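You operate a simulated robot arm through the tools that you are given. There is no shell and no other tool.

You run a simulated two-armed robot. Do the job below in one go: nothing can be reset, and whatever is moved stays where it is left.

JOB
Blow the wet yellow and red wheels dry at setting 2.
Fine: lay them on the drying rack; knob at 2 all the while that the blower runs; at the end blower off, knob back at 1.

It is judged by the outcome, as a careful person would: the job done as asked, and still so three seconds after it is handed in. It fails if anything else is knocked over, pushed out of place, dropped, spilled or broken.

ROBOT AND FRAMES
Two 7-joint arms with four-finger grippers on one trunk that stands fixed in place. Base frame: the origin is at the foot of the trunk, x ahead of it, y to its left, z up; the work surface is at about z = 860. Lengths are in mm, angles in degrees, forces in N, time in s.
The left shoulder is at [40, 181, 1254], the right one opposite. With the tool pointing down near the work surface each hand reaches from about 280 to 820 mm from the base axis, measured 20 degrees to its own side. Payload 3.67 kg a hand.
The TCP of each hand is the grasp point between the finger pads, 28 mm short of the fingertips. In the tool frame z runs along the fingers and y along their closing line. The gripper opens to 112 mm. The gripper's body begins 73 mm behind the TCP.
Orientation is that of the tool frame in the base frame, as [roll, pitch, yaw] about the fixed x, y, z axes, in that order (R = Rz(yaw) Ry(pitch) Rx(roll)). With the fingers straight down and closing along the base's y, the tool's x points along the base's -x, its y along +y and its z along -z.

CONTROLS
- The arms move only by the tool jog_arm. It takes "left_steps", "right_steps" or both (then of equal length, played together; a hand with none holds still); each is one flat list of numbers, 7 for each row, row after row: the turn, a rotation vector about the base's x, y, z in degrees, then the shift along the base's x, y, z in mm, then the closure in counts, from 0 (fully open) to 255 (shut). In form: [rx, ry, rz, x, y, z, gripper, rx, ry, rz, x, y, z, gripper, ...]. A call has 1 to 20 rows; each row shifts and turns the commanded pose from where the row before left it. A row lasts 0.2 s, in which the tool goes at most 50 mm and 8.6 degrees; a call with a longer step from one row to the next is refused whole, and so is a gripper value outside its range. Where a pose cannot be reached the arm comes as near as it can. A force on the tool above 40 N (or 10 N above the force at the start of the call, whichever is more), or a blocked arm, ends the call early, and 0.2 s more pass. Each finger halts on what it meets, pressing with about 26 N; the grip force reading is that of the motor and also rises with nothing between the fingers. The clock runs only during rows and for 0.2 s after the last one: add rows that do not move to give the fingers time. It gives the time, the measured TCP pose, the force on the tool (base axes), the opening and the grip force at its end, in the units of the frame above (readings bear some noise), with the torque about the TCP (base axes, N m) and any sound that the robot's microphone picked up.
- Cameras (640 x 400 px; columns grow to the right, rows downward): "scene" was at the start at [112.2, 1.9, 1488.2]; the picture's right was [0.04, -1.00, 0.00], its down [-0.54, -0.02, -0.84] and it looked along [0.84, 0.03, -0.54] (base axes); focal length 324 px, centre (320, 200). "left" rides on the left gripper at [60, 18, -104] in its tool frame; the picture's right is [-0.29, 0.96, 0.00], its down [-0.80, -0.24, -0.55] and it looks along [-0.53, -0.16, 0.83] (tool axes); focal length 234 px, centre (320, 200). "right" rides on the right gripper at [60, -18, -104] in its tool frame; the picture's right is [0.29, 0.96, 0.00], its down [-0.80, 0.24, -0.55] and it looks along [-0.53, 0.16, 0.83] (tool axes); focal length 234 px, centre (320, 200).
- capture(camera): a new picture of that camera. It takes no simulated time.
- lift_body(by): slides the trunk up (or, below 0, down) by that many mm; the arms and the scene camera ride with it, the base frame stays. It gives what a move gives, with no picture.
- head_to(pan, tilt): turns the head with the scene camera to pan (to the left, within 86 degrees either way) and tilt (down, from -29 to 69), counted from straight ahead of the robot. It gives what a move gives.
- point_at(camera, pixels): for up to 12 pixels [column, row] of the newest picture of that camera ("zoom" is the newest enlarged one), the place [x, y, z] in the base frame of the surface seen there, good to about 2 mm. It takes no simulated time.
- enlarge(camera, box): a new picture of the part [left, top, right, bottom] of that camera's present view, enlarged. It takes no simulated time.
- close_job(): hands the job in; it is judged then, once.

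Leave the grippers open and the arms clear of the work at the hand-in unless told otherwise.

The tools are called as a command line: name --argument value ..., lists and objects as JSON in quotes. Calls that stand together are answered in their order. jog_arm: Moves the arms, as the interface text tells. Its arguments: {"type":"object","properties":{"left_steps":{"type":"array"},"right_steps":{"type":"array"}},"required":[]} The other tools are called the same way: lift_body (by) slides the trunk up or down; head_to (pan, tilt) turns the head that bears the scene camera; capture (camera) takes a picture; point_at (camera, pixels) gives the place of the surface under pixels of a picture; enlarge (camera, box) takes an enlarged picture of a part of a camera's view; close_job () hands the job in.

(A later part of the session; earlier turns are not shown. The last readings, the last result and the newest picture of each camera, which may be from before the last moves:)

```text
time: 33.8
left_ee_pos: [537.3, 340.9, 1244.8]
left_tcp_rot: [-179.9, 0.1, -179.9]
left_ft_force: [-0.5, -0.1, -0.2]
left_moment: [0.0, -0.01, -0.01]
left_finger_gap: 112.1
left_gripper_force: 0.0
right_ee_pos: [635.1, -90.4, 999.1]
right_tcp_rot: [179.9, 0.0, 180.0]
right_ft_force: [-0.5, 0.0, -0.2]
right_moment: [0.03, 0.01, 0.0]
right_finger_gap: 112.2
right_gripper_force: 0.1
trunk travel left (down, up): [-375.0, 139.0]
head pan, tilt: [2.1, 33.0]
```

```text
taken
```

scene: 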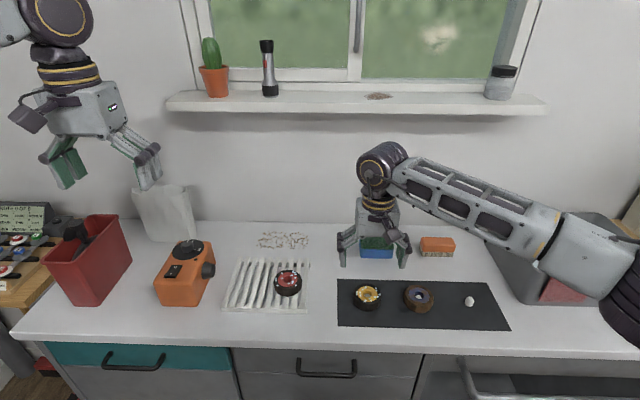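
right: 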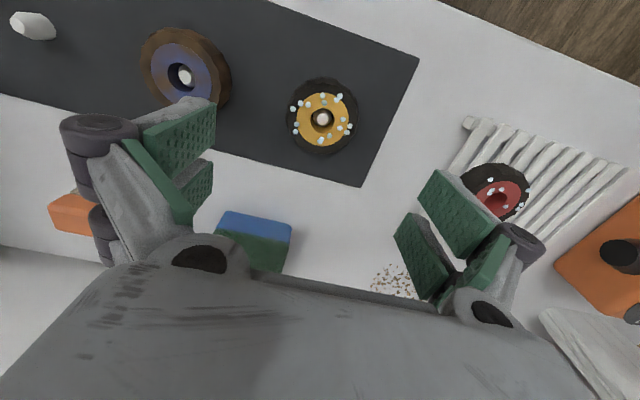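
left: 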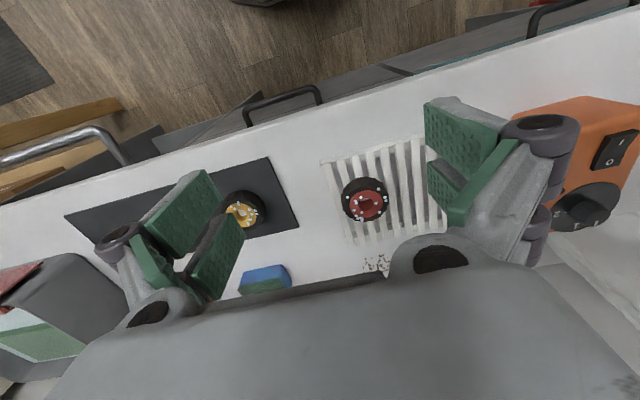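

The right hand is above the yellow wheel. I'll grip it with the fingers closing along x so that none has to go between the wheels at the rack; I turn the tool +90° about z and re-measure the wheel.

point_at --camera "right" --pixels '[[322, 118], [290, 118], [355, 118], [322, 80], [322, 150]]'

jog_arm --right_steps '[0, 0, 8.2, 0, 0, 0, 0, 0, 0, 8.2, 0, 0, 0, 0, 0, 0, 8.2, 0, 0, 0, 0, 0, 0, 8.2, 0, 0, 0, 0, 0, 0, 8.2, 0, 0, 0, 0, 0, 0, 8.2, 0, 0, 0, 0, 0, 0, 8.2, 0, 0, 0, 0, 0, 0, 8.2, 0, 0, 0, 0, 0, 0, 8.2, 0, 0, 0, 0, 0, 0, 8.2, 0, 0, 0, 0, 0, 0, 8, 0, 0, 0, 0, 0, 0, 0, 0, 0, 0, 0]'

capture --camera "right"

capture --camera "scene"

```text
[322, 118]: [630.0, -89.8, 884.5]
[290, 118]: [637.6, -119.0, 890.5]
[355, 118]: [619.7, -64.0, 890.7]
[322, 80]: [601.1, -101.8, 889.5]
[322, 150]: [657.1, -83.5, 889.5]
```

```text
time: 36.4
left_ee_pos: [536.4, 341.0, 1244.0]
left_tcp_rot: [180.0, 0.0, -179.9]
left_ft_force: [0.1, 0.5, 0.0]
left_moment: [0.04, 0.0, -0.01]
left_finger_gap: 112.0
left_gripper_force: 0.0
right_ee_pos: [632.4, -89.7, 1000.4]
right_tcp_rot: [180.0, 0.1, -136.2]
right_ft_force: [0.2, 0.1, -0.1]
right_moment: [-0.03, 0.03, 0.02]
right_finger_gap: 112.1
right_gripper_force: 0.0
right hand out of reach, approached as far as the arm can: row 6, 7, 8, 9, 10, 11
trunk travel left (down, up): [-375.0, 139.0]
head pan, tilt: [2.1, 33.0]
```

```text
taken
```

right: 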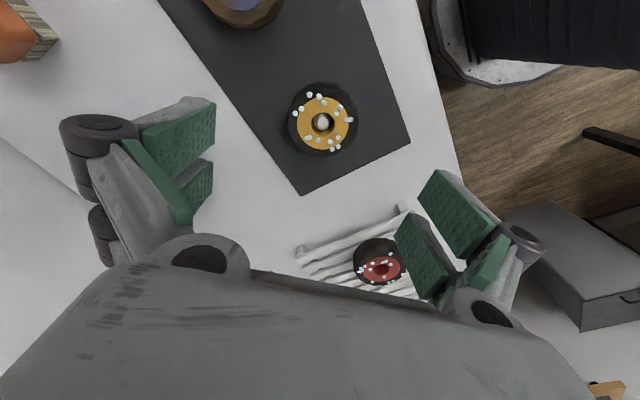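

```text
taken
```

scene: 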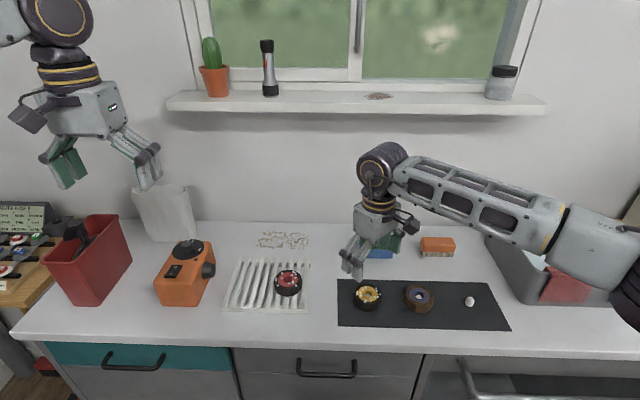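

The tool stopped at +44°, so the free direction is the other way. I turn back by -134° in total, to get the fingers closing along x with the camera on the other side.

jog_arm --right_steps '[0, 0, -8.4, 0, 0, 0, 0, 0, 0, -8.4, 0, 0, 0, 0, 0, 0, -8.4, 0, 0, 0, 0, 0, 0, -8.4, 0, 0, 0, 0, 0, 0, -8.4, 0, 0, 0, 0, 0, 0, -8.4, 0, 0, 0, 0, 0, 0, -8.4, 0, 0, 0, 0, 0, 0, -8.4, 0, 0, 0, 0, 0, 0, -8.4, 0, 0, 0, 0, 0, 0, -8.4, 0, 0, 0, 0, 0, 0, -8.4, 0, 0, 0, 0, 0, 0, -8.4, 0, 0, 0, 0, 0, 0, -8.4, 0, 0, 0, 0, 0, 0, -8.4, 0, 0, 0, 0, 0, 0, -8.4, 0, 0, 0, 0, 0, 0, -7.8, 0, 0, 0, 0, 0, 0, 0, 0, 0, 0, 0]'

capture --camera "right"

capture --camera "scene"

```text
time: 40.0
left_ee_pos: [537.0, 342.2, 1242.4]
left_tcp_rot: [-180.0, 0.0, 180.0]
left_ft_force: [-0.2, -0.1, -0.1]
left_moment: [-0.01, -0.01, -0.02]
left_finger_gap: 112.2
left_gripper_force: 0.2
right_ee_pos: [632.7, -91.0, 999.2]
right_tcp_rot: [-180.0, 0.2, 89.8]
right_ft_force: [-0.1, 0.1, -0.3]
right_moment: [0.0, -0.03, -0.01]
right_finger_gap: 112.1
right_gripper_force: 0.0
trunk travel left (down, up): [-375.0, 139.0]
head pan, tilt: [2.1, 33.0]
```

```text
taken
```

right: 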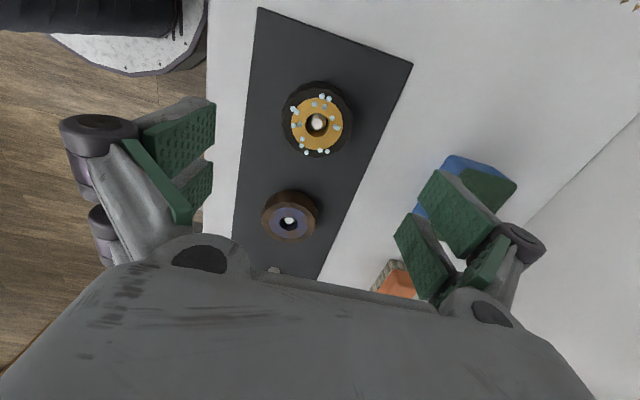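

```text
taken
```

scene: 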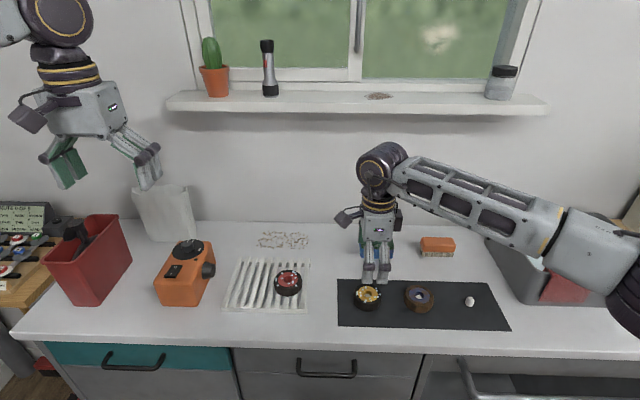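

Now the fingers close along x. I double-check the wheel centre from this view before lowering.

point_at --camera "right" --pixels '[[316, 122], [283, 120], [350, 122], [318, 84], [318, 156], [322, 82]]'

enlarge --camera "right" --box '[260, 70, 380, 170]'

```text
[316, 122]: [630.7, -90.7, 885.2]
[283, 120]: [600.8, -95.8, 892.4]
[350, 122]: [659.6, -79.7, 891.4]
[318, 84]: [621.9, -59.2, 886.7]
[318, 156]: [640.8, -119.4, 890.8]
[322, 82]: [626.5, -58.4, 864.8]
```

```text
4.00 times, centred on (320, 120) of right
```

zoom: 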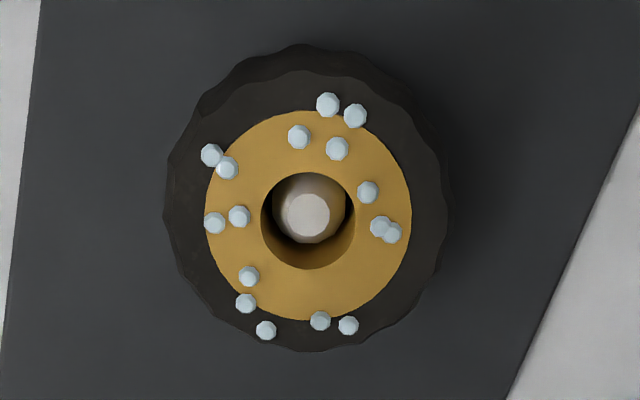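

Centre is about (630.5, -90.5). I shift 2 mm in -x and lower to z 898 with the gap at about 86 mm.

jog_arm --right_steps '[0, 0, 0, -1, 0.5, -25, 60, 0, 0, 0, -1, 0, -25, 60, 0, 0, 0, 0, 0, -25, 60, 0, 0, 0, 0, 0, -15, 60, 0, 0, 0, 0, 0, -11, 60, 0, 0, 0, 0, 0, 0, 60]'

capture --camera "right"

enlarge --camera "scene" --box '[330, 225, 450, 325]'

```text
time: 41.4
left_ee_pos: [537.4, 341.2, 1243.2]
left_tcp_rot: [179.9, 0.0, 180.0]
left_ft_force: [1.3, -0.5, 0.8]
left_moment: [0.0, 0.01, -0.01]
left_finger_gap: 111.9
left_gripper_force: 0.0
right_ee_pos: [630.7, -88.6, 898.9]
right_tcp_rot: [-180.0, 0.1, 89.9]
right_ft_force: [-0.3, -0.5, -0.1]
right_moment: [0.0, -0.04, -0.02]
right_finger_gap: 85.6
right_gripper_force: 0.0
trunk travel left (down, up): [-375.0, 139.0]
head pan, tilt: [2.1, 33.0]
```

```text
taken
```

right: 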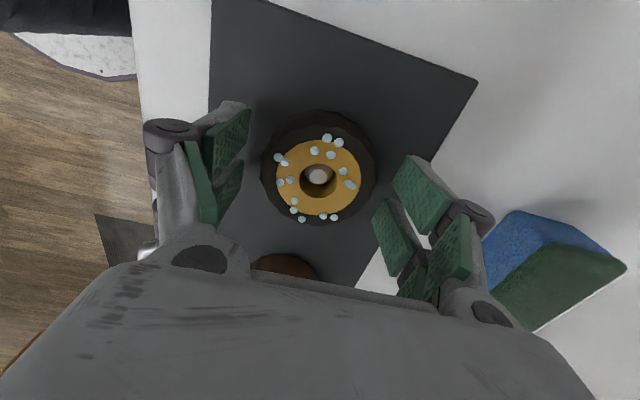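

```text
4.00 times, centred on (390, 275) of scene
```

zoom: 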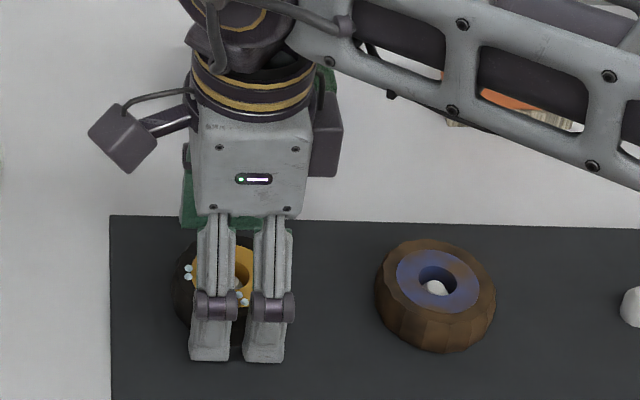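

The wheel sits between the fingers. I close.

jog_arm --right_steps '[0, 0, 0, 0, 0, 0, 255, 0, 0, 0, 0, 0, 0, 255, 0, 0, 0, 0, 0, 0, 255, 0, 0, 0, 0, 0, 0, 255]'

```text
time: 42.4
left_ee_pos: [537.0, 341.3, 1243.0]
left_tcp_rot: [-180.0, -0.1, -179.9]
left_ft_force: [0.3, -0.1, 0.3]
left_moment: [-0.04, -0.01, 0.01]
left_finger_gap: 111.9
left_gripper_force: 0.0
right_ee_pos: [630.3, -89.9, 899.6]
right_tcp_rot: [-180.0, 0.0, 89.9]
right_ft_force: [-2.0, -0.4, 1.2]
right_moment: [0.0, 0.1, -0.02]
right_finger_gap: 65.0
right_gripper_force: 26.0
trunk travel left (down, up): [-375.0, 139.0]
head pan, tilt: [2.1, 33.0]
```

Gripped at 65 mm, 26 N. I lift straight up 80 mm and then further to travel height.

jog_arm --right_steps '[0, 0, 0, 0, 0, 5, 255, 0, 0, 0, 0, 0, 10, 255, 0, 0, 0, 0, 0, 15, 255, 0, 0, 0, 0, 0, 20, 255, 0, 0, 0, 0, 0, 30, 255, 0, 0, 0, 0, 0, 30, 255, 0, 0, 0, 0, 0, 0, 255]'

capture --camera "right"

capture --camera "scene"

```text
time: 44.0
left_ee_pos: [537.4, 342.0, 1243.6]
left_tcp_rot: [179.9, -0.1, -179.9]
left_ft_force: [0.3, 0.1, -0.6]
left_moment: [0.01, -0.01, -0.02]
left_finger_gap: 112.0
left_gripper_force: 0.0
right_ee_pos: [629.6, -88.3, 1009.9]
right_tcp_rot: [-180.0, 0.1, 89.9]
right_ft_force: [0.1, 0.3, -0.5]
right_moment: [0.01, -0.01, 0.01]
right_finger_gap: 64.8
right_gripper_force: 26.7
trunk travel left (down, up): [-375.0, 139.0]
head pan, tilt: [2.1, 33.0]
```

```text
taken
```

right: 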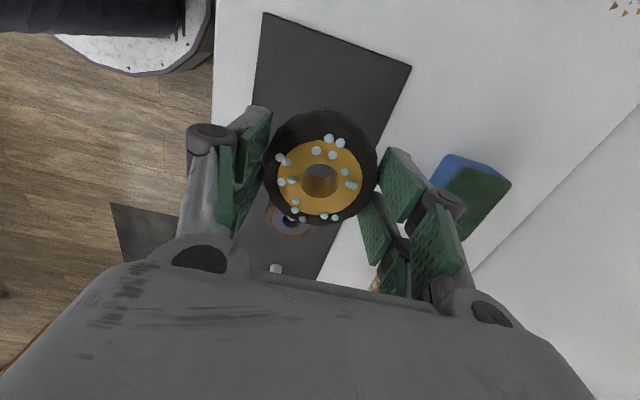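

```text
taken
```

scene: 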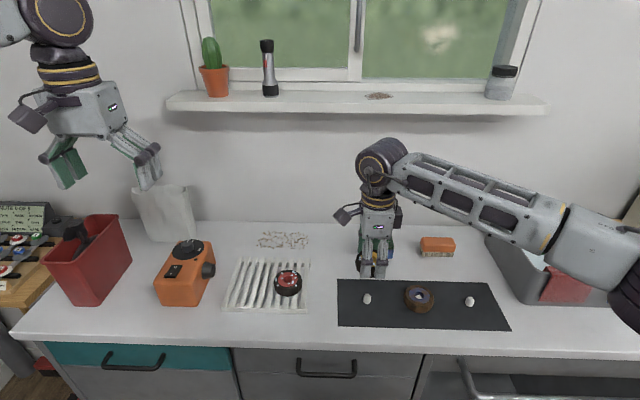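

The yellow wheel is held and the peg stayed behind. I carry it toward (655, 172) and move the left hand a little back and left to keep clear.

jog_arm --right_steps '[0, 0, 0, 3, 20, 0, 255, 0, 0, 0, 3, 35, 0, 255, 0, 0, 0, 3, 35, 0, 255, 0, 0, 0, 3, 35, 0, 255, 0, 0, 0, 3, 35, 0, 255, 0, 0, 0, 3, 35, 0, 255, 0, 0, 0, 3, 35, 0, 255, 0, 0, 0, 4, 30, 0, 255, 0, 0, 0, 0, 0, 0, 255, 0, 0, 0, 0, 0, 0, 255]' --left_steps '[0, 0, 0, -10, 15, 2, 0, 0, 0, 0, -10, 15, 2, 0, 0, 0, 0, -10, 15, 2, 0, 0, 0, 0, -10, 15, 2, 0, 0, 0, 0, -10, 10, 2, 0, 0, 0, 0, -10, 10, 2, 0, 0, 0, 0, 0, 0, 0, 0, 0, 0, 0, 0, 0, 0, 0, 0, 0, 0, 0, 0, 0, 0, 0, 0, 0, 0, 0, 0, 0]'

capture --camera "right"

capture --camera "scene"

```text
time: 46.2
left_ee_pos: [477.6, 421.3, 1254.5]
left_tcp_rot: [180.0, 0.0, 179.9]
left_ft_force: [-0.3, -0.3, -0.9]
left_moment: [0.02, 0.02, 0.01]
left_finger_gap: 111.8
left_gripper_force: 0.0
right_ee_pos: [655.0, 169.3, 1009.2]
right_tcp_rot: [180.0, 0.1, 89.9]
right_ft_force: [-1.1, 0.2, 0.2]
right_moment: [-0.01, -0.02, -0.06]
right_finger_gap: 65.1
right_gripper_force: 26.2
trunk travel left (down, up): [-375.0, 139.0]
head pan, tilt: [2.1, 33.0]
```

```text
taken
```

right: 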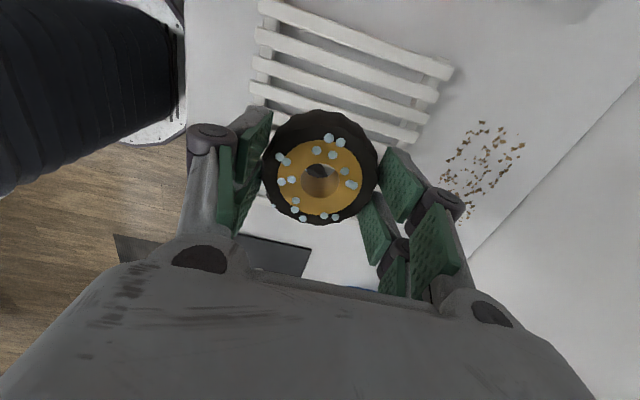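

```text
taken
```

scene: 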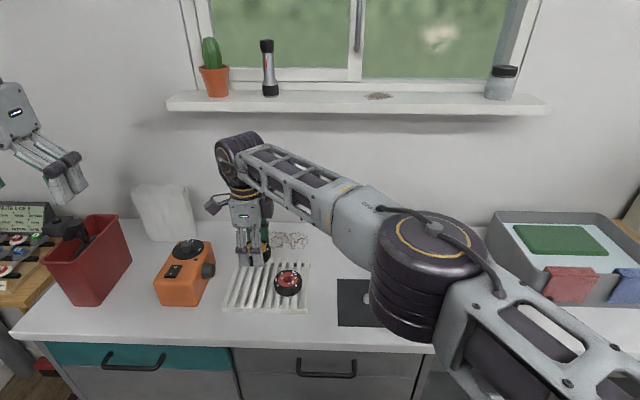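

Within reach this time. I try a bit further, 20 mm in x and 6 in y, so the wheels stand diagonally in the air stream.

jog_arm --right_steps '[0, 0, 0, 10, 3, 0, 255, 0, 0, 0, 10, 3, 0, 255, 0, 0, 0, 0, 0, 0, 255, 0, 0, 0, 0, 0, 0, 255]'

```text
time: 47.2
left_ee_pos: [478.7, 421.7, 1255.6]
left_tcp_rot: [-180.0, 0.0, -180.0]
left_ft_force: [-0.3, 0.2, 0.4]
left_moment: [-0.02, 0.0, -0.01]
left_finger_gap: 111.7
left_gripper_force: 0.1
right_ee_pos: [655.5, 169.3, 1008.6]
right_tcp_rot: [180.0, 0.1, 89.8]
right_ft_force: [0.1, 0.1, -0.5]
right_moment: [0.03, -0.01, -0.01]
right_finger_gap: 64.7
right_gripper_force: 25.8
right hand out of reach, approached as far as the arm can: row 1, 2
trunk travel left (down, up): [-375.0, 139.0]
head pan, tilt: [2.1, 33.0]
```

Reach ends at (655, 169). Lowering the hand by arm alone might lose reach, so I'll lower the trunk instead. First I check how high the right elbow is.

capture --camera "scene"

point_at --camera "scene" --pixels '[[430, 222], [390, 320], [470, 280], [350, 215], [300, 190], [500, 330], [420, 340], [440, 345]]'

```text
taken
```

scene: 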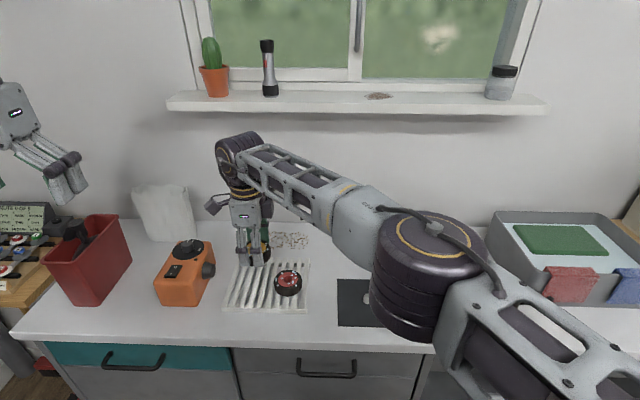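

```text
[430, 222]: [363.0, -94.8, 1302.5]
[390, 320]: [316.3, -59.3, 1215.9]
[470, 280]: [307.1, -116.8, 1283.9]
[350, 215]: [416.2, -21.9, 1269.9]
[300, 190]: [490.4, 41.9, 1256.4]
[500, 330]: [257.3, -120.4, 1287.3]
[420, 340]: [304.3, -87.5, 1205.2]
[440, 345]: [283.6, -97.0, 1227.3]
```

The elbow is at z 1205–1300, plenty of room. I lower the trunk 75 mm, which brings the wheel to about 11 mm above the slats.

lift_body --by -75

capture --camera "scene"

capture --camera "right"

```text
time: 48.3
left_ee_pos: [478.1, 422.5, 1179.1]
left_tcp_rot: [179.9, 0.0, -179.9]
left_ft_force: [0.5, 0.2, 0.2]
left_moment: [0.02, 0.01, -0.02]
left_finger_gap: 111.7
left_gripper_force: 0.1
right_ee_pos: [655.7, 168.3, 934.1]
right_tcp_rot: [-180.0, 0.1, 89.9]
right_ft_force: [0.4, -0.2, -0.5]
right_moment: [0.01, 0.02, 0.01]
right_finger_gap: 64.9
right_gripper_force: 25.8
trunk travel left (down, up): [-300.0, 214.0]
head pan, tilt: [2.1, 33.0]
```

```text
taken
```

scene: 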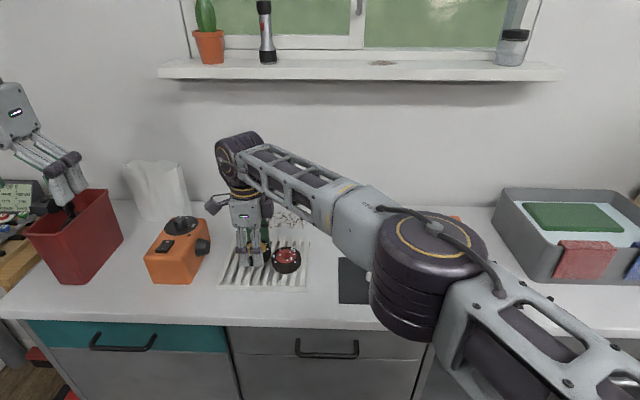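

```text
taken
```

right: 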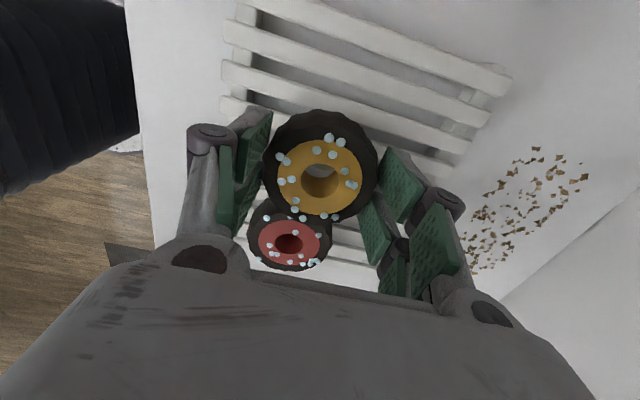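

Yellow wheel is clear of the red one and above the slats. I lower 12 mm, then in 1 mm steps to contact.

jog_arm --right_steps '[0, 0, 0, 0, 0, -5, 255, 0, 0, 0, 0, 0, -4, 255, 0, 0, 0, 0, 0, -3, 255, 0, 0, 0, 0, 0, -1, 255, 0, 0, 0, 0, 0, 0, 255]'

```text
time: 49.5
left_ee_pos: [478.2, 422.1, 1179.8]
left_tcp_rot: [-180.0, 0.1, 180.0]
left_ft_force: [0.0, 0.2, 0.1]
left_moment: [-0.01, 0.04, 0.02]
left_finger_gap: 111.9
left_gripper_force: 0.1
right_ee_pos: [655.0, 170.4, 921.7]
right_tcp_rot: [179.9, 0.0, 89.9]
right_ft_force: [0.2, 0.0, -0.4]
right_moment: [-0.03, 0.02, 0.02]
right_finger_gap: 64.7
right_gripper_force: 25.9
trunk travel left (down, up): [-300.0, 214.0]
head pan, tilt: [2.1, 33.0]
```

No contact yet. Two more millimetres.

jog_arm --right_steps '[0, 0, 0, 0, 0, -1, 255, 0, 0, 0, 0, 0, -1, 255, 0, 0, 0, 0, 0, 0, 255]'

```text
time: 50.3
left_ee_pos: [477.1, 421.7, 1178.8]
left_tcp_rot: [-180.0, 0.1, 179.9]
left_ft_force: [-0.2, -0.1, 0.2]
left_moment: [0.01, -0.02, 0.02]
left_finger_gap: 112.0
left_gripper_force: 0.0
right_ee_pos: [655.6, 169.5, 920.2]
right_tcp_rot: [180.0, 0.1, 89.9]
right_ft_force: [-0.1, 0.2, -0.4]
right_moment: [0.02, -0.02, 0.0]
right_finger_gap: 64.8
right_gripper_force: 26.4
trunk travel left (down, up): [-300.0, 214.0]
head pan, tilt: [2.1, 33.0]
```

jog_arm --right_steps '[0, 0, 0, 0, 0, -1, 255, 0, 0, 0, 0, 0, -1, 255, 0, 0, 0, 0, 0, 0, 255]'

```text
time: 51.1
left_ee_pos: [476.4, 421.9, 1178.8]
left_tcp_rot: [179.9, 0.0, 179.9]
left_ft_force: [0.3, -0.2, 0.1]
left_moment: [-0.02, 0.02, 0.03]
left_finger_gap: 112.1
left_gripper_force: 0.1
right_ee_pos: [655.1, 169.2, 916.2]
right_tcp_rot: [179.8, 0.1, 90.0]
right_ft_force: [1.9, 2.2, 5.0]
right_moment: [-0.08, 0.07, 0.04]
right_finger_gap: 64.7
right_gripper_force: 26.5
trunk travel left (down, up): [-300.0, 214.0]
head pan, tilt: [2.1, 33.0]
```

Contact at 5 N: the yellow wheel is on the slats. I open the fingers gently.

jog_arm --right_steps '[0, 0, 0, 0, 0, 0, 95, 0, 0, 0, 0, 0, 0, 70, 0, 0, 0, 0, 0, 0, 50, 0, 0, 0, 0, 0, 0, 50, 0, 0, 0, 0, 0, 5, 50, 0, 0, 0, 0, 0, 5, 50, 0, 0, 0, 0, 0, 0, 50]'

lift_body --by 75

capture --camera "right"

capture --camera "scene"

```text
time: 52.7
left_ee_pos: [478.9, 421.9, 1179.8]
left_tcp_rot: [180.0, 0.0, 180.0]
left_ft_force: [-0.4, -0.3, -0.4]
left_moment: [0.0, 0.04, 0.03]
left_finger_gap: 112.1
left_gripper_force: 0.0
right_ee_pos: [654.2, 168.8, 927.2]
right_tcp_rot: [180.0, 0.2, 90.0]
right_ft_force: [0.5, 0.7, 0.4]
right_moment: [-0.04, 0.0, -0.02]
right_finger_gap: 90.1
right_gripper_force: 0.0
trunk travel left (down, up): [-300.0, 214.0]
head pan, tilt: [2.1, 33.0]
```

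```text
time: 53.8
left_ee_pos: [479.4, 421.0, 1254.2]
left_tcp_rot: [179.9, 0.1, 179.9]
left_ft_force: [-0.1, 0.4, 0.6]
left_moment: [-0.02, 0.0, 0.0]
left_finger_gap: 112.0
left_gripper_force: 0.0
right_ee_pos: [655.4, 168.6, 1002.3]
right_tcp_rot: [-179.9, 0.1, 89.8]
right_ft_force: [-1.3, -0.4, -0.4]
right_moment: [-0.05, 0.0, -0.01]
right_finger_gap: 90.1
right_gripper_force: 0.0
trunk travel left (down, up): [-375.0, 139.0]
head pan, tilt: [2.1, 33.0]
```

```text
taken
```

right: 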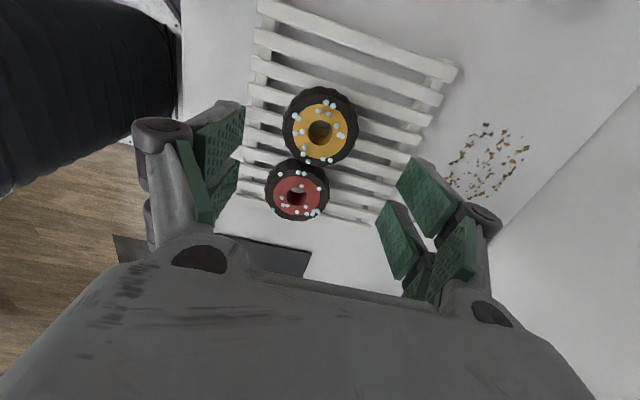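

```text
taken
```

scene: 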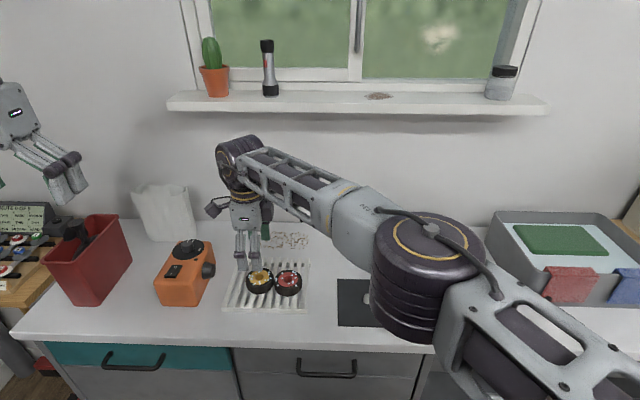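

Both wheels lie flat on the rack. I withdraw the right arm up and to the right, well clear.

jog_arm --right_steps '[0, 0, 0, 0, -15, 30, 50, 0, 0, 0, -5, -30, 30, 50, 0, 0, 0, -5, -35, 25, 0, 0, 0, 8, -10, -38, 20, 0, 0, 0, 8, -10, -38, 20, 0, 0, 0, 8, -10, -38, 20, 0, 0, 0, 8, -10, -38, 20, 0, 0, 0, 8, -12, -38, 20, 0, 0, 0, 8, -12, -38, 15, 0, 0, 0, 8, -15, -40, 15, 0, 0, 0, 8, -15, -40, 15, 0, 0, 0, 8, -15, -40, 15, 0, 0, 0, 8, -15, -40, 10, 0, 0, 0, 8, -15, -40, 10, 0, 0, 0, 0, 0, 0, 0, 0]'

capture --camera "scene"

enlarge --camera "scene" --box '[145, 230, 325, 330]'

```text
time: 57.0
left_ee_pos: [478.0, 422.5, 1254.5]
left_tcp_rot: [180.0, 0.0, 180.0]
left_ft_force: [-0.3, -0.3, 1.4]
left_moment: [-0.02, 0.0, -0.01]
left_finger_gap: 111.7
left_gripper_force: 0.0
right_ee_pos: [506.3, -335.8, 1268.5]
right_tcp_rot: [-180.0, 0.1, 177.9]
right_ft_force: [1.0, 0.4, 0.6]
right_moment: [-0.02, 0.04, -0.01]
right_finger_gap: 112.1
right_gripper_force: 0.0
trunk travel left (down, up): [-375.0, 139.0]
head pan, tilt: [2.1, 33.0]
```

```text
taken
```

scene: 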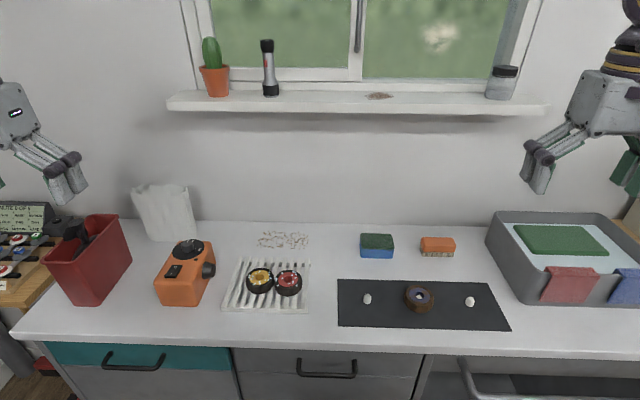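

```text
3.56 times, centred on (235, 280) of scene
```

zoom: 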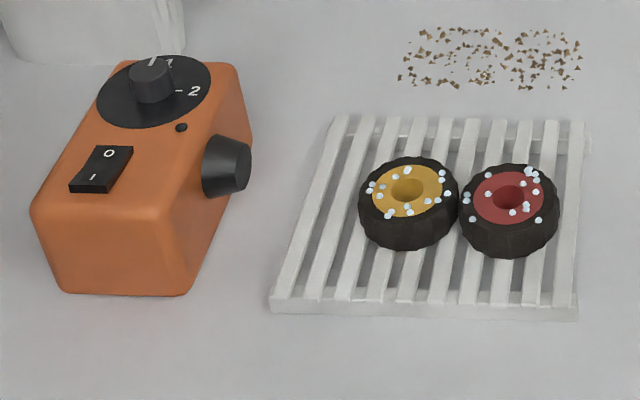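

Everything is set. Now I bring the left hand near the blower at about (640, 340, 1120) to look at the knob and rocker closely.

jog_arm --left_steps '[0, 0, 0, 27, -14, -22, 0, 0, 0, 0, 27, -14, -22, 0, 0, 0, 0, 27, -14, -22, 0, 0, 0, 0, 27, -14, -22, 0, 0, 0, 0, 27, -14, -22, 0, 0, 0, 0, 27, -12, -24, 0, 0, 0, 0, 0, 0, 0, 0]'

capture --camera "left"

capture --camera "scene"

```text
time: 58.6
left_ee_pos: [637.0, 339.6, 1119.4]
left_tcp_rot: [179.9, 0.2, -180.0]
left_ft_force: [0.5, -0.6, 0.9]
left_moment: [-0.01, -0.04, -0.02]
left_finger_gap: 112.0
left_gripper_force: 0.0
right_ee_pos: [504.8, -336.4, 1267.2]
right_tcp_rot: [179.9, 0.1, 177.9]
right_ft_force: [0.0, 0.1, -0.1]
right_moment: [-0.03, -0.01, -0.01]
right_finger_gap: 111.9
right_gripper_force: 0.1
trunk travel left (down, up): [-375.0, 139.0]
head pan, tilt: [2.1, 33.0]
```

```text
taken
```

left: 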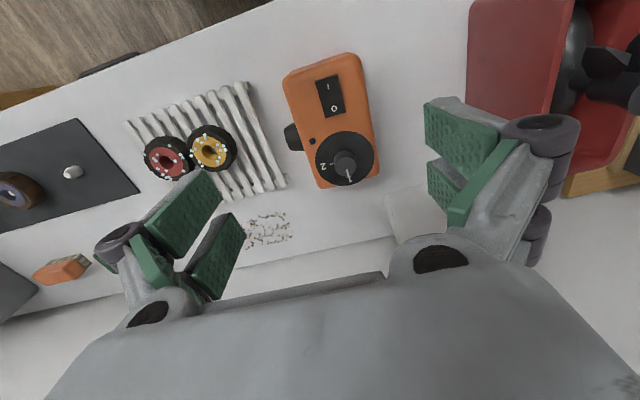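

```text
taken
```

scene: 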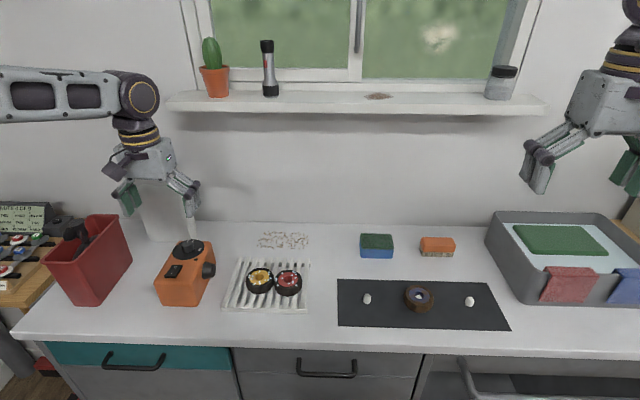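

enlarge --camera "left" --box '[270, 50, 400, 200]'

```text
2.67 times, centred on (335, 125) of left
```

zoom: 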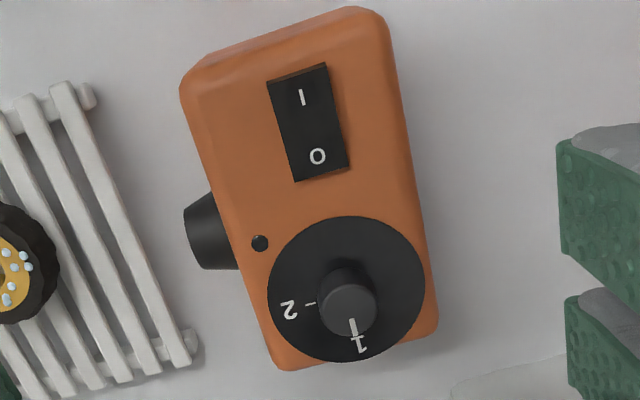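

I measure the knob, its disc, the ticks and the rocker from this view.

point_at --camera "zoom" --pixels '[[348, 305], [353, 328], [310, 303], [320, 305], [377, 300], [347, 285], [268, 297], [424, 278], [348, 218], [348, 360], [291, 309], [359, 344]]'

point_at --camera "zoom" --pixels '[[303, 97], [317, 156], [268, 82], [325, 67], [298, 178], [348, 167], [309, 125], [260, 243], [205, 215], [205, 260], [190, 210], [187, 240]]'

```text
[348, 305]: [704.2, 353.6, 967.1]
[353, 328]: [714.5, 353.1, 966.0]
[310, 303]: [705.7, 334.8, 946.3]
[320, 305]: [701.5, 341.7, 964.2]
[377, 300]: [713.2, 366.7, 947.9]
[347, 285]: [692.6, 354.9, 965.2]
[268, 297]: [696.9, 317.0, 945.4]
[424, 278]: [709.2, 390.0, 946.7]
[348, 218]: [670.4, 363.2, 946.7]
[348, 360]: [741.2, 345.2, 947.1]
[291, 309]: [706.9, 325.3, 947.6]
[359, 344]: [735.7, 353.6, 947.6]
```

```text
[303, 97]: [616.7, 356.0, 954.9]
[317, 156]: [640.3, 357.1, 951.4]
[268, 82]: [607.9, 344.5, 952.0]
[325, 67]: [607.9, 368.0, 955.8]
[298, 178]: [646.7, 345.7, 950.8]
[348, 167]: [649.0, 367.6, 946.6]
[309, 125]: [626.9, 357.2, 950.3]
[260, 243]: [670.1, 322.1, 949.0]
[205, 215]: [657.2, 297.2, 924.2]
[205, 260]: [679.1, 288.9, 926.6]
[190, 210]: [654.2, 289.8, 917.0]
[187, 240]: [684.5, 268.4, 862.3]
```

From the left camera the knob centre is near (705, 353); the scene camera says 349. The tick for 2 lies exactly 90° clockwise of 1. I move above the knob, turning the tool +45°, and look again from closer.

jog_arm --left_steps '[0, 0, 7.5, 11, 2, -10, 0, 0, 0, 7.5, 11, 2, -12, 0, 0, 0, 7.5, 11, 2, -12, 0, 0, 0, 7.5, 11, 2, -12, 0, 0, 0, 7.5, 12, 2, -12, 0, 0, 0, 7.5, 12, 1.5, -12, 0, 0, 0, 0, 0, 0, 0, 0]'

capture --camera "left"

enlarge --camera "scene" --box '[100, 150, 260, 310]'

```text
time: 60.2
left_ee_pos: [709.2, 352.0, 1050.9]
left_tcp_rot: [180.0, 0.0, -135.0]
left_ft_force: [-0.1, -0.2, 0.6]
left_moment: [0.0, -0.01, 0.01]
left_finger_gap: 111.9
left_gripper_force: 0.0
right_ee_pos: [504.8, -335.9, 1267.8]
right_tcp_rot: [180.0, 0.1, 177.9]
right_ft_force: [-0.3, -0.3, 0.0]
right_moment: [0.0, -0.01, -0.02]
right_finger_gap: 112.0
right_gripper_force: 0.0
trunk travel left (down, up): [-375.0, 139.0]
head pan, tilt: [2.1, 33.0]
```

```text
taken
```

left: 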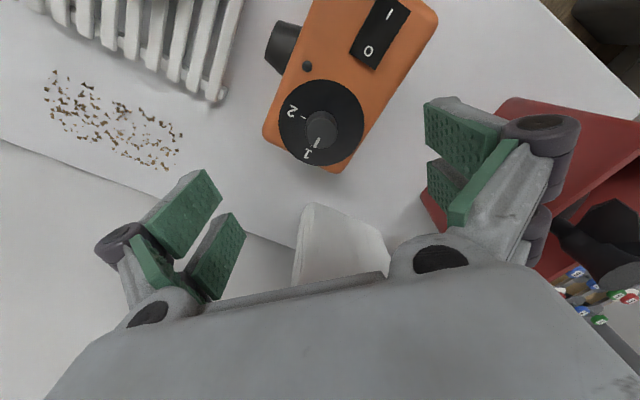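

```text
2.50 times, centred on (180, 230) of scene
```

zoom: 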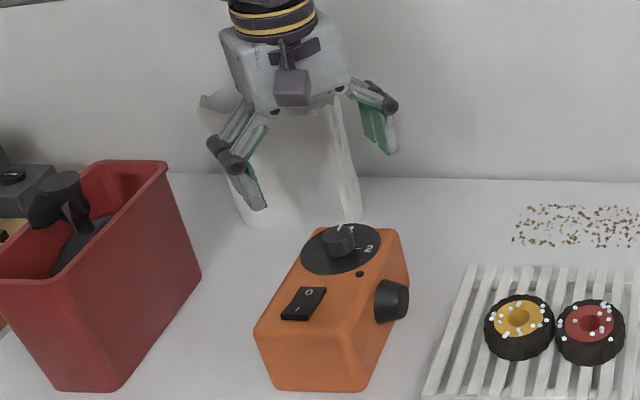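

enlarge --camera "left" --box '[260, 60, 380, 180]'

```text
3.33 times, centred on (320, 120) of left
```

zoom: 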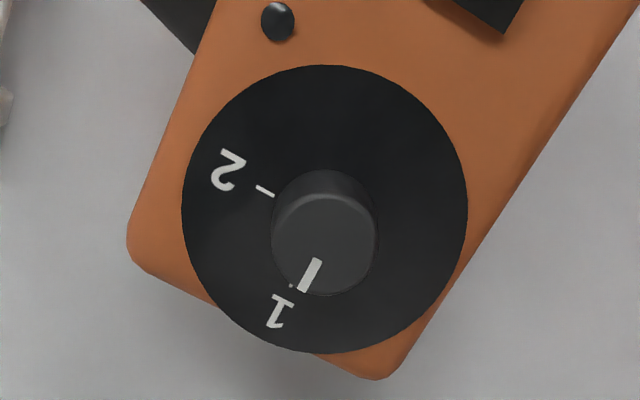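

point_at --camera "zoom" --pixels '[[324, 245], [276, 240], [372, 240], [324, 200], [320, 290], [316, 262], [303, 290], [267, 192], [182, 205], [467, 205], [330, 66], [315, 352]]'

jog_arm --left_steps '[0, 0, 0, 0, 0, 0, 0]'

```text
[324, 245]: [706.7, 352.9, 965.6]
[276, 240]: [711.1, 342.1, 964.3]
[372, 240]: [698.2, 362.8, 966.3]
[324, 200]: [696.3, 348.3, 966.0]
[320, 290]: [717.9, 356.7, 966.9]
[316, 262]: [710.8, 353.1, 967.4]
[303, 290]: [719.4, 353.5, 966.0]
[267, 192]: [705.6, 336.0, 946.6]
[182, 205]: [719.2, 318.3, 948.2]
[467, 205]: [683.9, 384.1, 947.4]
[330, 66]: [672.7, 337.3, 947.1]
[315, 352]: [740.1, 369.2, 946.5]
```

```text
time: 60.6
left_ee_pos: [707.0, 352.5, 1049.7]
left_tcp_rot: [180.0, -0.1, -134.9]
left_ft_force: [-0.2, 0.2, 0.6]
left_moment: [-0.01, -0.01, 0.02]
left_finger_gap: 111.9
left_gripper_force: 0.0
right_ee_pos: [505.7, -336.4, 1267.3]
right_tcp_rot: [180.0, 0.0, 177.9]
right_ft_force: [-0.7, -0.5, 0.0]
right_moment: [-0.01, 0.03, -0.02]
right_finger_gap: 111.7
right_gripper_force: 0.0
trunk travel left (down, up): [-375.0, 139.0]
head pan, tilt: [2.1, 33.0]
```

Knob centre is about (705, 352), some 3 mm in -x from the tool axis. I shift, narrow the gap to about 50 mm, and descend to z 995 first.

jog_arm --left_steps '[0, 0, 0, -1.5, 0, -15, 60, 0, 0, 0, -1.5, 0, -15, 110, 0, 0, 0, 0, 0, -15, 140, 0, 0, 0, 0, 0, -10, 140, 0, 0, 0, 0, 0, 0, 140]'

capture --camera "left"

enlarge --camera "scene" --box '[140, 190, 230, 310]'

```text
time: 61.8
left_ee_pos: [699.6, 351.2, 998.9]
left_tcp_rot: [-179.8, 0.1, -134.9]
left_ft_force: [-0.9, 0.5, 0.0]
left_moment: [0.04, 0.01, 0.02]
left_finger_gap: 50.6
left_gripper_force: 0.0
left hand out of reach, approached as far as the arm can: row 4
right_ee_pos: [506.9, -336.5, 1268.0]
right_tcp_rot: [179.9, 0.1, 177.9]
right_ft_force: [-0.1, 0.1, -0.2]
right_moment: [0.03, 0.0, 0.02]
right_finger_gap: 112.1
right_gripper_force: 0.0
trunk travel left (down, up): [-375.0, 139.0]
head pan, tilt: [2.1, 33.0]
```

```text
taken
```

left: 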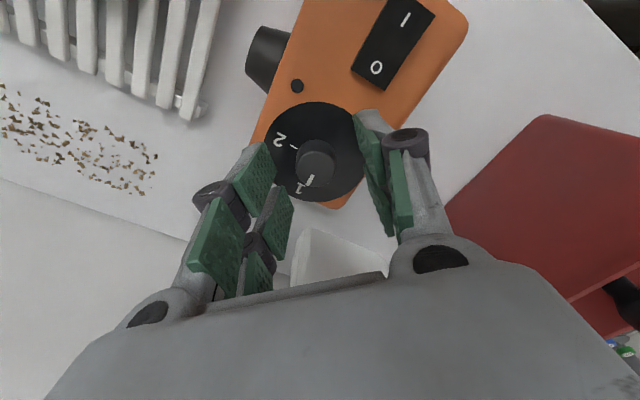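

```text
3.33 times, centred on (185, 250) of scene
```

zoom: 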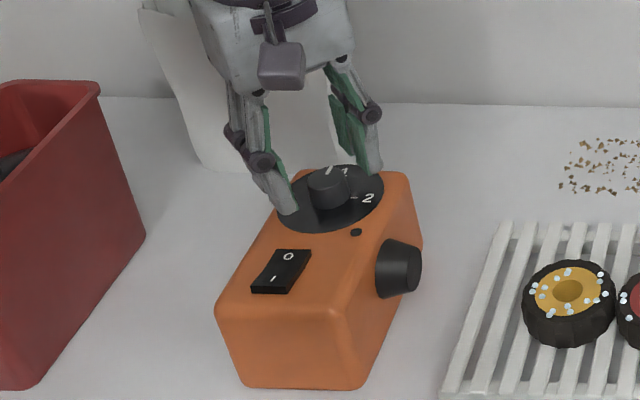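

The left hand stopped at x 699.6, z 999, out of reach there. Let me look at the left arm's posture by turning the head.

head_to --pan 45 --tilt 25

capture --camera "scene"

```text
time: 62.9
left_ee_pos: [698.6, 350.8, 998.4]
left_tcp_rot: [-179.9, 0.1, -134.9]
left_ft_force: [0.4, -0.8, -0.3]
left_moment: [-0.02, 0.02, -0.01]
left_finger_gap: 50.8
left_gripper_force: 0.1
right_ee_pos: [506.0, -337.7, 1268.3]
right_tcp_rot: [-180.0, 0.2, 177.8]
right_ft_force: [0.9, -0.7, 0.4]
right_moment: [-0.02, 0.0, -0.02]
right_finger_gap: 112.0
right_gripper_force: 0.1
trunk travel left (down, up): [-375.0, 139.0]
head pan, tilt: [45.0, 25.0]
```

```text
taken
```

scene: 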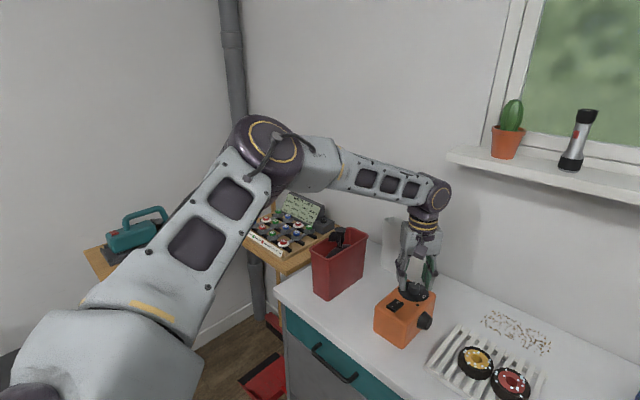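

The elbow is well bent, so it is a joint limit that depends on height. At z 1049 this spot was reachable, so I'll raise the hand again and use the trunk to descend. First I go up and test the -90° turn in the air.

jog_arm --left_steps '[0, 0, 0, 2, 0, 15, 140, 0, 0, 0, 2, 0, 20, 140, 0, 0, 0, 2, 0, 20, 140, 0, 0, 0, 0, 0, 0, 140, 0, 0, -8.2, 0, 0, 0, 140, 0, 0, -8.2, 0, 0, 0, 140, 0, 0, -8.2, 0, 0, 0, 140, 0, 0, -8.2, 0, 0, 0, 140, 0, 0, -8.2, 0, 0, 0, 140, 0, 0, -8.2, 0, 0, 0, 140, 0, 0, -8.2, 0, 0, 0, 140, 0, 0, -8.2, 0, 0, 0, 140, 0, 0, -8.2, 0, 0, 0, 140, 0, 0, -8.2, 0, 0, 0, 140, 0, 0, -8, 0, 0, 0, 140, 0, 0, 0, 0, 0, 0, 140]'

capture --camera "scene"

```text
time: 66.3
left_ee_pos: [706.0, 352.3, 1050.6]
left_tcp_rot: [-179.9, 0.0, 135.0]
left_ft_force: [-0.5, 0.6, 0.8]
left_moment: [0.01, 0.03, -0.01]
left_finger_gap: 50.7
left_gripper_force: 0.0
right_ee_pos: [505.8, -335.7, 1267.2]
right_tcp_rot: [179.9, 0.1, 177.9]
right_ft_force: [-0.1, 0.6, 0.1]
right_moment: [-0.03, 0.02, -0.02]
right_finger_gap: 112.1
right_gripper_force: 0.0
trunk travel left (down, up): [-375.0, 139.0]
head pan, tilt: [45.0, 25.0]
```

```text
taken
```

scene: 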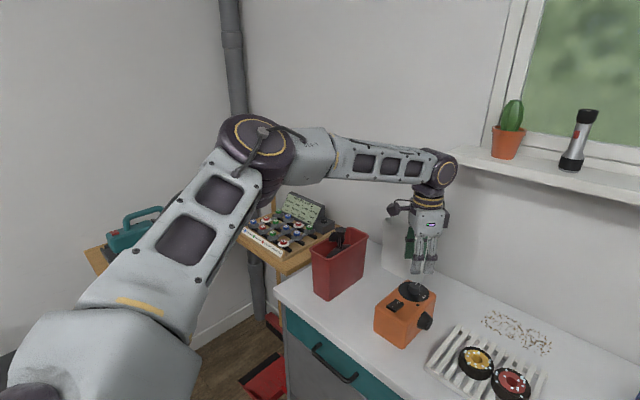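

The full turn works at this height. I turn back +90°, then lower the trunk 50 mm and check alignment.

jog_arm --left_steps '[0, 0, 8.2, 0, 0, 0, 140, 0, 0, 8.2, 0, 0, 0, 140, 0, 0, 8.2, 0, 0, 0, 140, 0, 0, 8.2, 0, 0, 0, 140, 0, 0, 8.2, 0, 0, 0, 140, 0, 0, 8.2, 0, 0, 0, 140, 0, 0, 8.2, 0, 0, 0, 140, 0, 0, 8.2, 0, 0, 0, 140, 0, 0, 8.2, 0, 0, 0, 140, 0, 0, 8.2, 0, 0, 0, 140, 0, 0, 8, 0, 0, 0, 140, 0, 0, 0, 0, 0, 0, 140]'

lift_body --by -50

capture --camera "left"

head_to --pan 15 --tilt 35

capture --camera "scene"

```text
time: 68.9
left_ee_pos: [707.0, 352.2, 1051.5]
left_tcp_rot: [-180.0, 0.0, -134.9]
left_ft_force: [0.0, -0.4, -0.8]
left_moment: [0.0, -0.01, -0.01]
left_finger_gap: 50.8
left_gripper_force: 0.1
right_ee_pos: [506.1, -336.6, 1268.6]
right_tcp_rot: [-179.9, 0.1, 178.0]
right_ft_force: [0.0, 0.5, -0.7]
right_moment: [0.04, 0.04, 0.01]
right_finger_gap: 111.8
right_gripper_force: 0.0
trunk travel left (down, up): [-375.0, 139.0]
head pan, tilt: [45.0, 25.0]
```

```text
time: 69.9
left_ee_pos: [706.6, 353.4, 1001.9]
left_tcp_rot: [-179.9, 0.0, -135.0]
left_ft_force: [-0.2, 0.7, -0.4]
left_moment: [0.0, 0.0, -0.02]
left_finger_gap: 50.4
left_gripper_force: 0.0
right_ee_pos: [505.1, -336.7, 1218.7]
right_tcp_rot: [-180.0, 0.2, 177.9]
right_ft_force: [-0.8, 0.4, 0.4]
right_moment: [0.04, -0.05, 0.01]
right_finger_gap: 111.9
right_gripper_force: 0.0
trunk travel left (down, up): [-325.0, 189.0]
head pan, tilt: [45.0, 25.0]
```

```text
taken
```

left: 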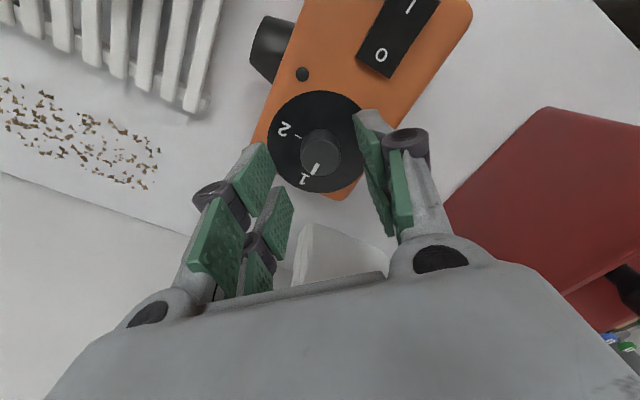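

```text
time: 70.8
left_ee_pos: [706.6, 352.5, 1002.6]
left_tcp_rot: [-180.0, 0.0, -135.0]
left_ft_force: [0.3, -0.3, 0.7]
left_moment: [-0.01, 0.03, -0.02]
left_finger_gap: 50.8
left_gripper_force: 0.1
right_ee_pos: [506.6, -335.9, 1218.3]
right_tcp_rot: [180.0, 0.0, 177.9]
right_ft_force: [-0.5, 0.3, -0.2]
right_moment: [-0.02, -0.01, 0.03]
right_finger_gap: 112.0
right_gripper_force: 0.1
trunk travel left (down, up): [-325.0, 189.0]
head pan, tilt: [15.0, 35.0]
```

```text
taken
```

scene: 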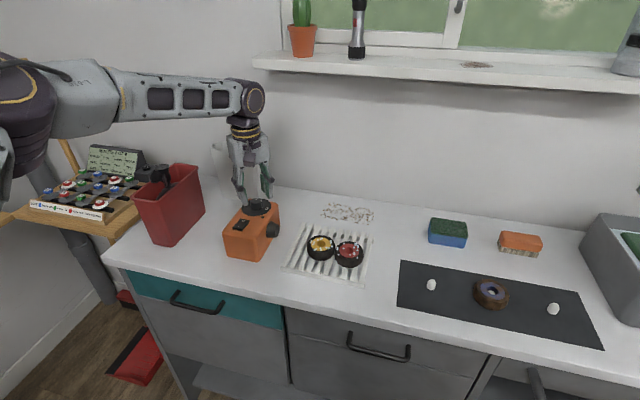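

enlarge --camera "left" --box '[260, 90, 380, 210]'

enlarge --camera "scene" --box '[200, 120, 320, 270]'

```text
3.33 times, centred on (320, 150) of left
```

zoom: 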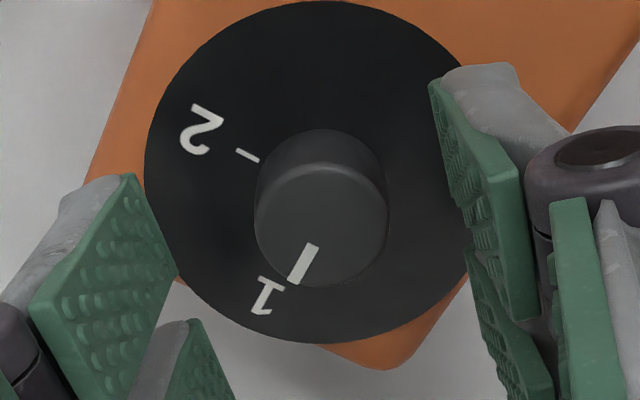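

```text
2.67 times, centred on (260, 195) of scene
```

zoom: 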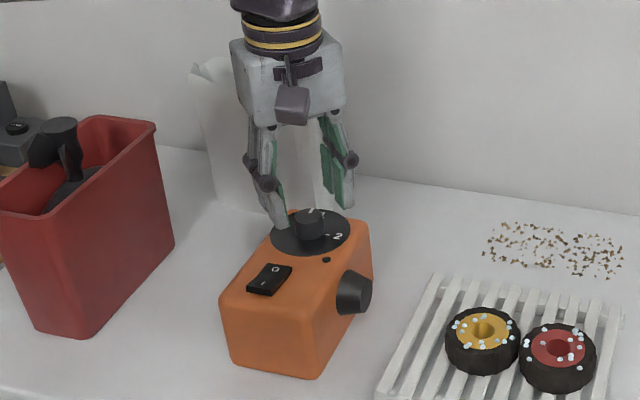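

point_at --camera "left" --pixels '[[320, 157], [304, 157], [338, 157], [320, 142], [320, 172]]'

jog_arm --left_steps '[0, 0, 0, -2, -0.5, 0, 140, 0, 0, 0, 0, 0, 0, 140, 0, 0, 0, 0, 0, 0, 140]'

```text
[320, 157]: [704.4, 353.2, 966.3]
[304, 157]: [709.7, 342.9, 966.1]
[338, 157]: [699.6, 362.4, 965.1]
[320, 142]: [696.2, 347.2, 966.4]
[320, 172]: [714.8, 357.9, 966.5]
```

```text
time: 71.6
left_ee_pos: [704.8, 351.7, 1003.1]
left_tcp_rot: [179.9, 0.0, -134.9]
left_ft_force: [0.2, 0.2, 0.1]
left_moment: [0.01, 0.0, 0.02]
left_finger_gap: 50.2
left_gripper_force: 0.0
right_ee_pos: [505.7, -337.5, 1218.4]
right_tcp_rot: [-180.0, 0.1, 177.9]
right_ft_force: [-0.3, -0.7, -0.1]
right_moment: [0.0, 0.01, 0.01]
right_finger_gap: 111.9
right_gripper_force: 0.1
trunk travel left (down, up): [-325.0, 189.0]
head pan, tilt: [15.0, 35.0]
```

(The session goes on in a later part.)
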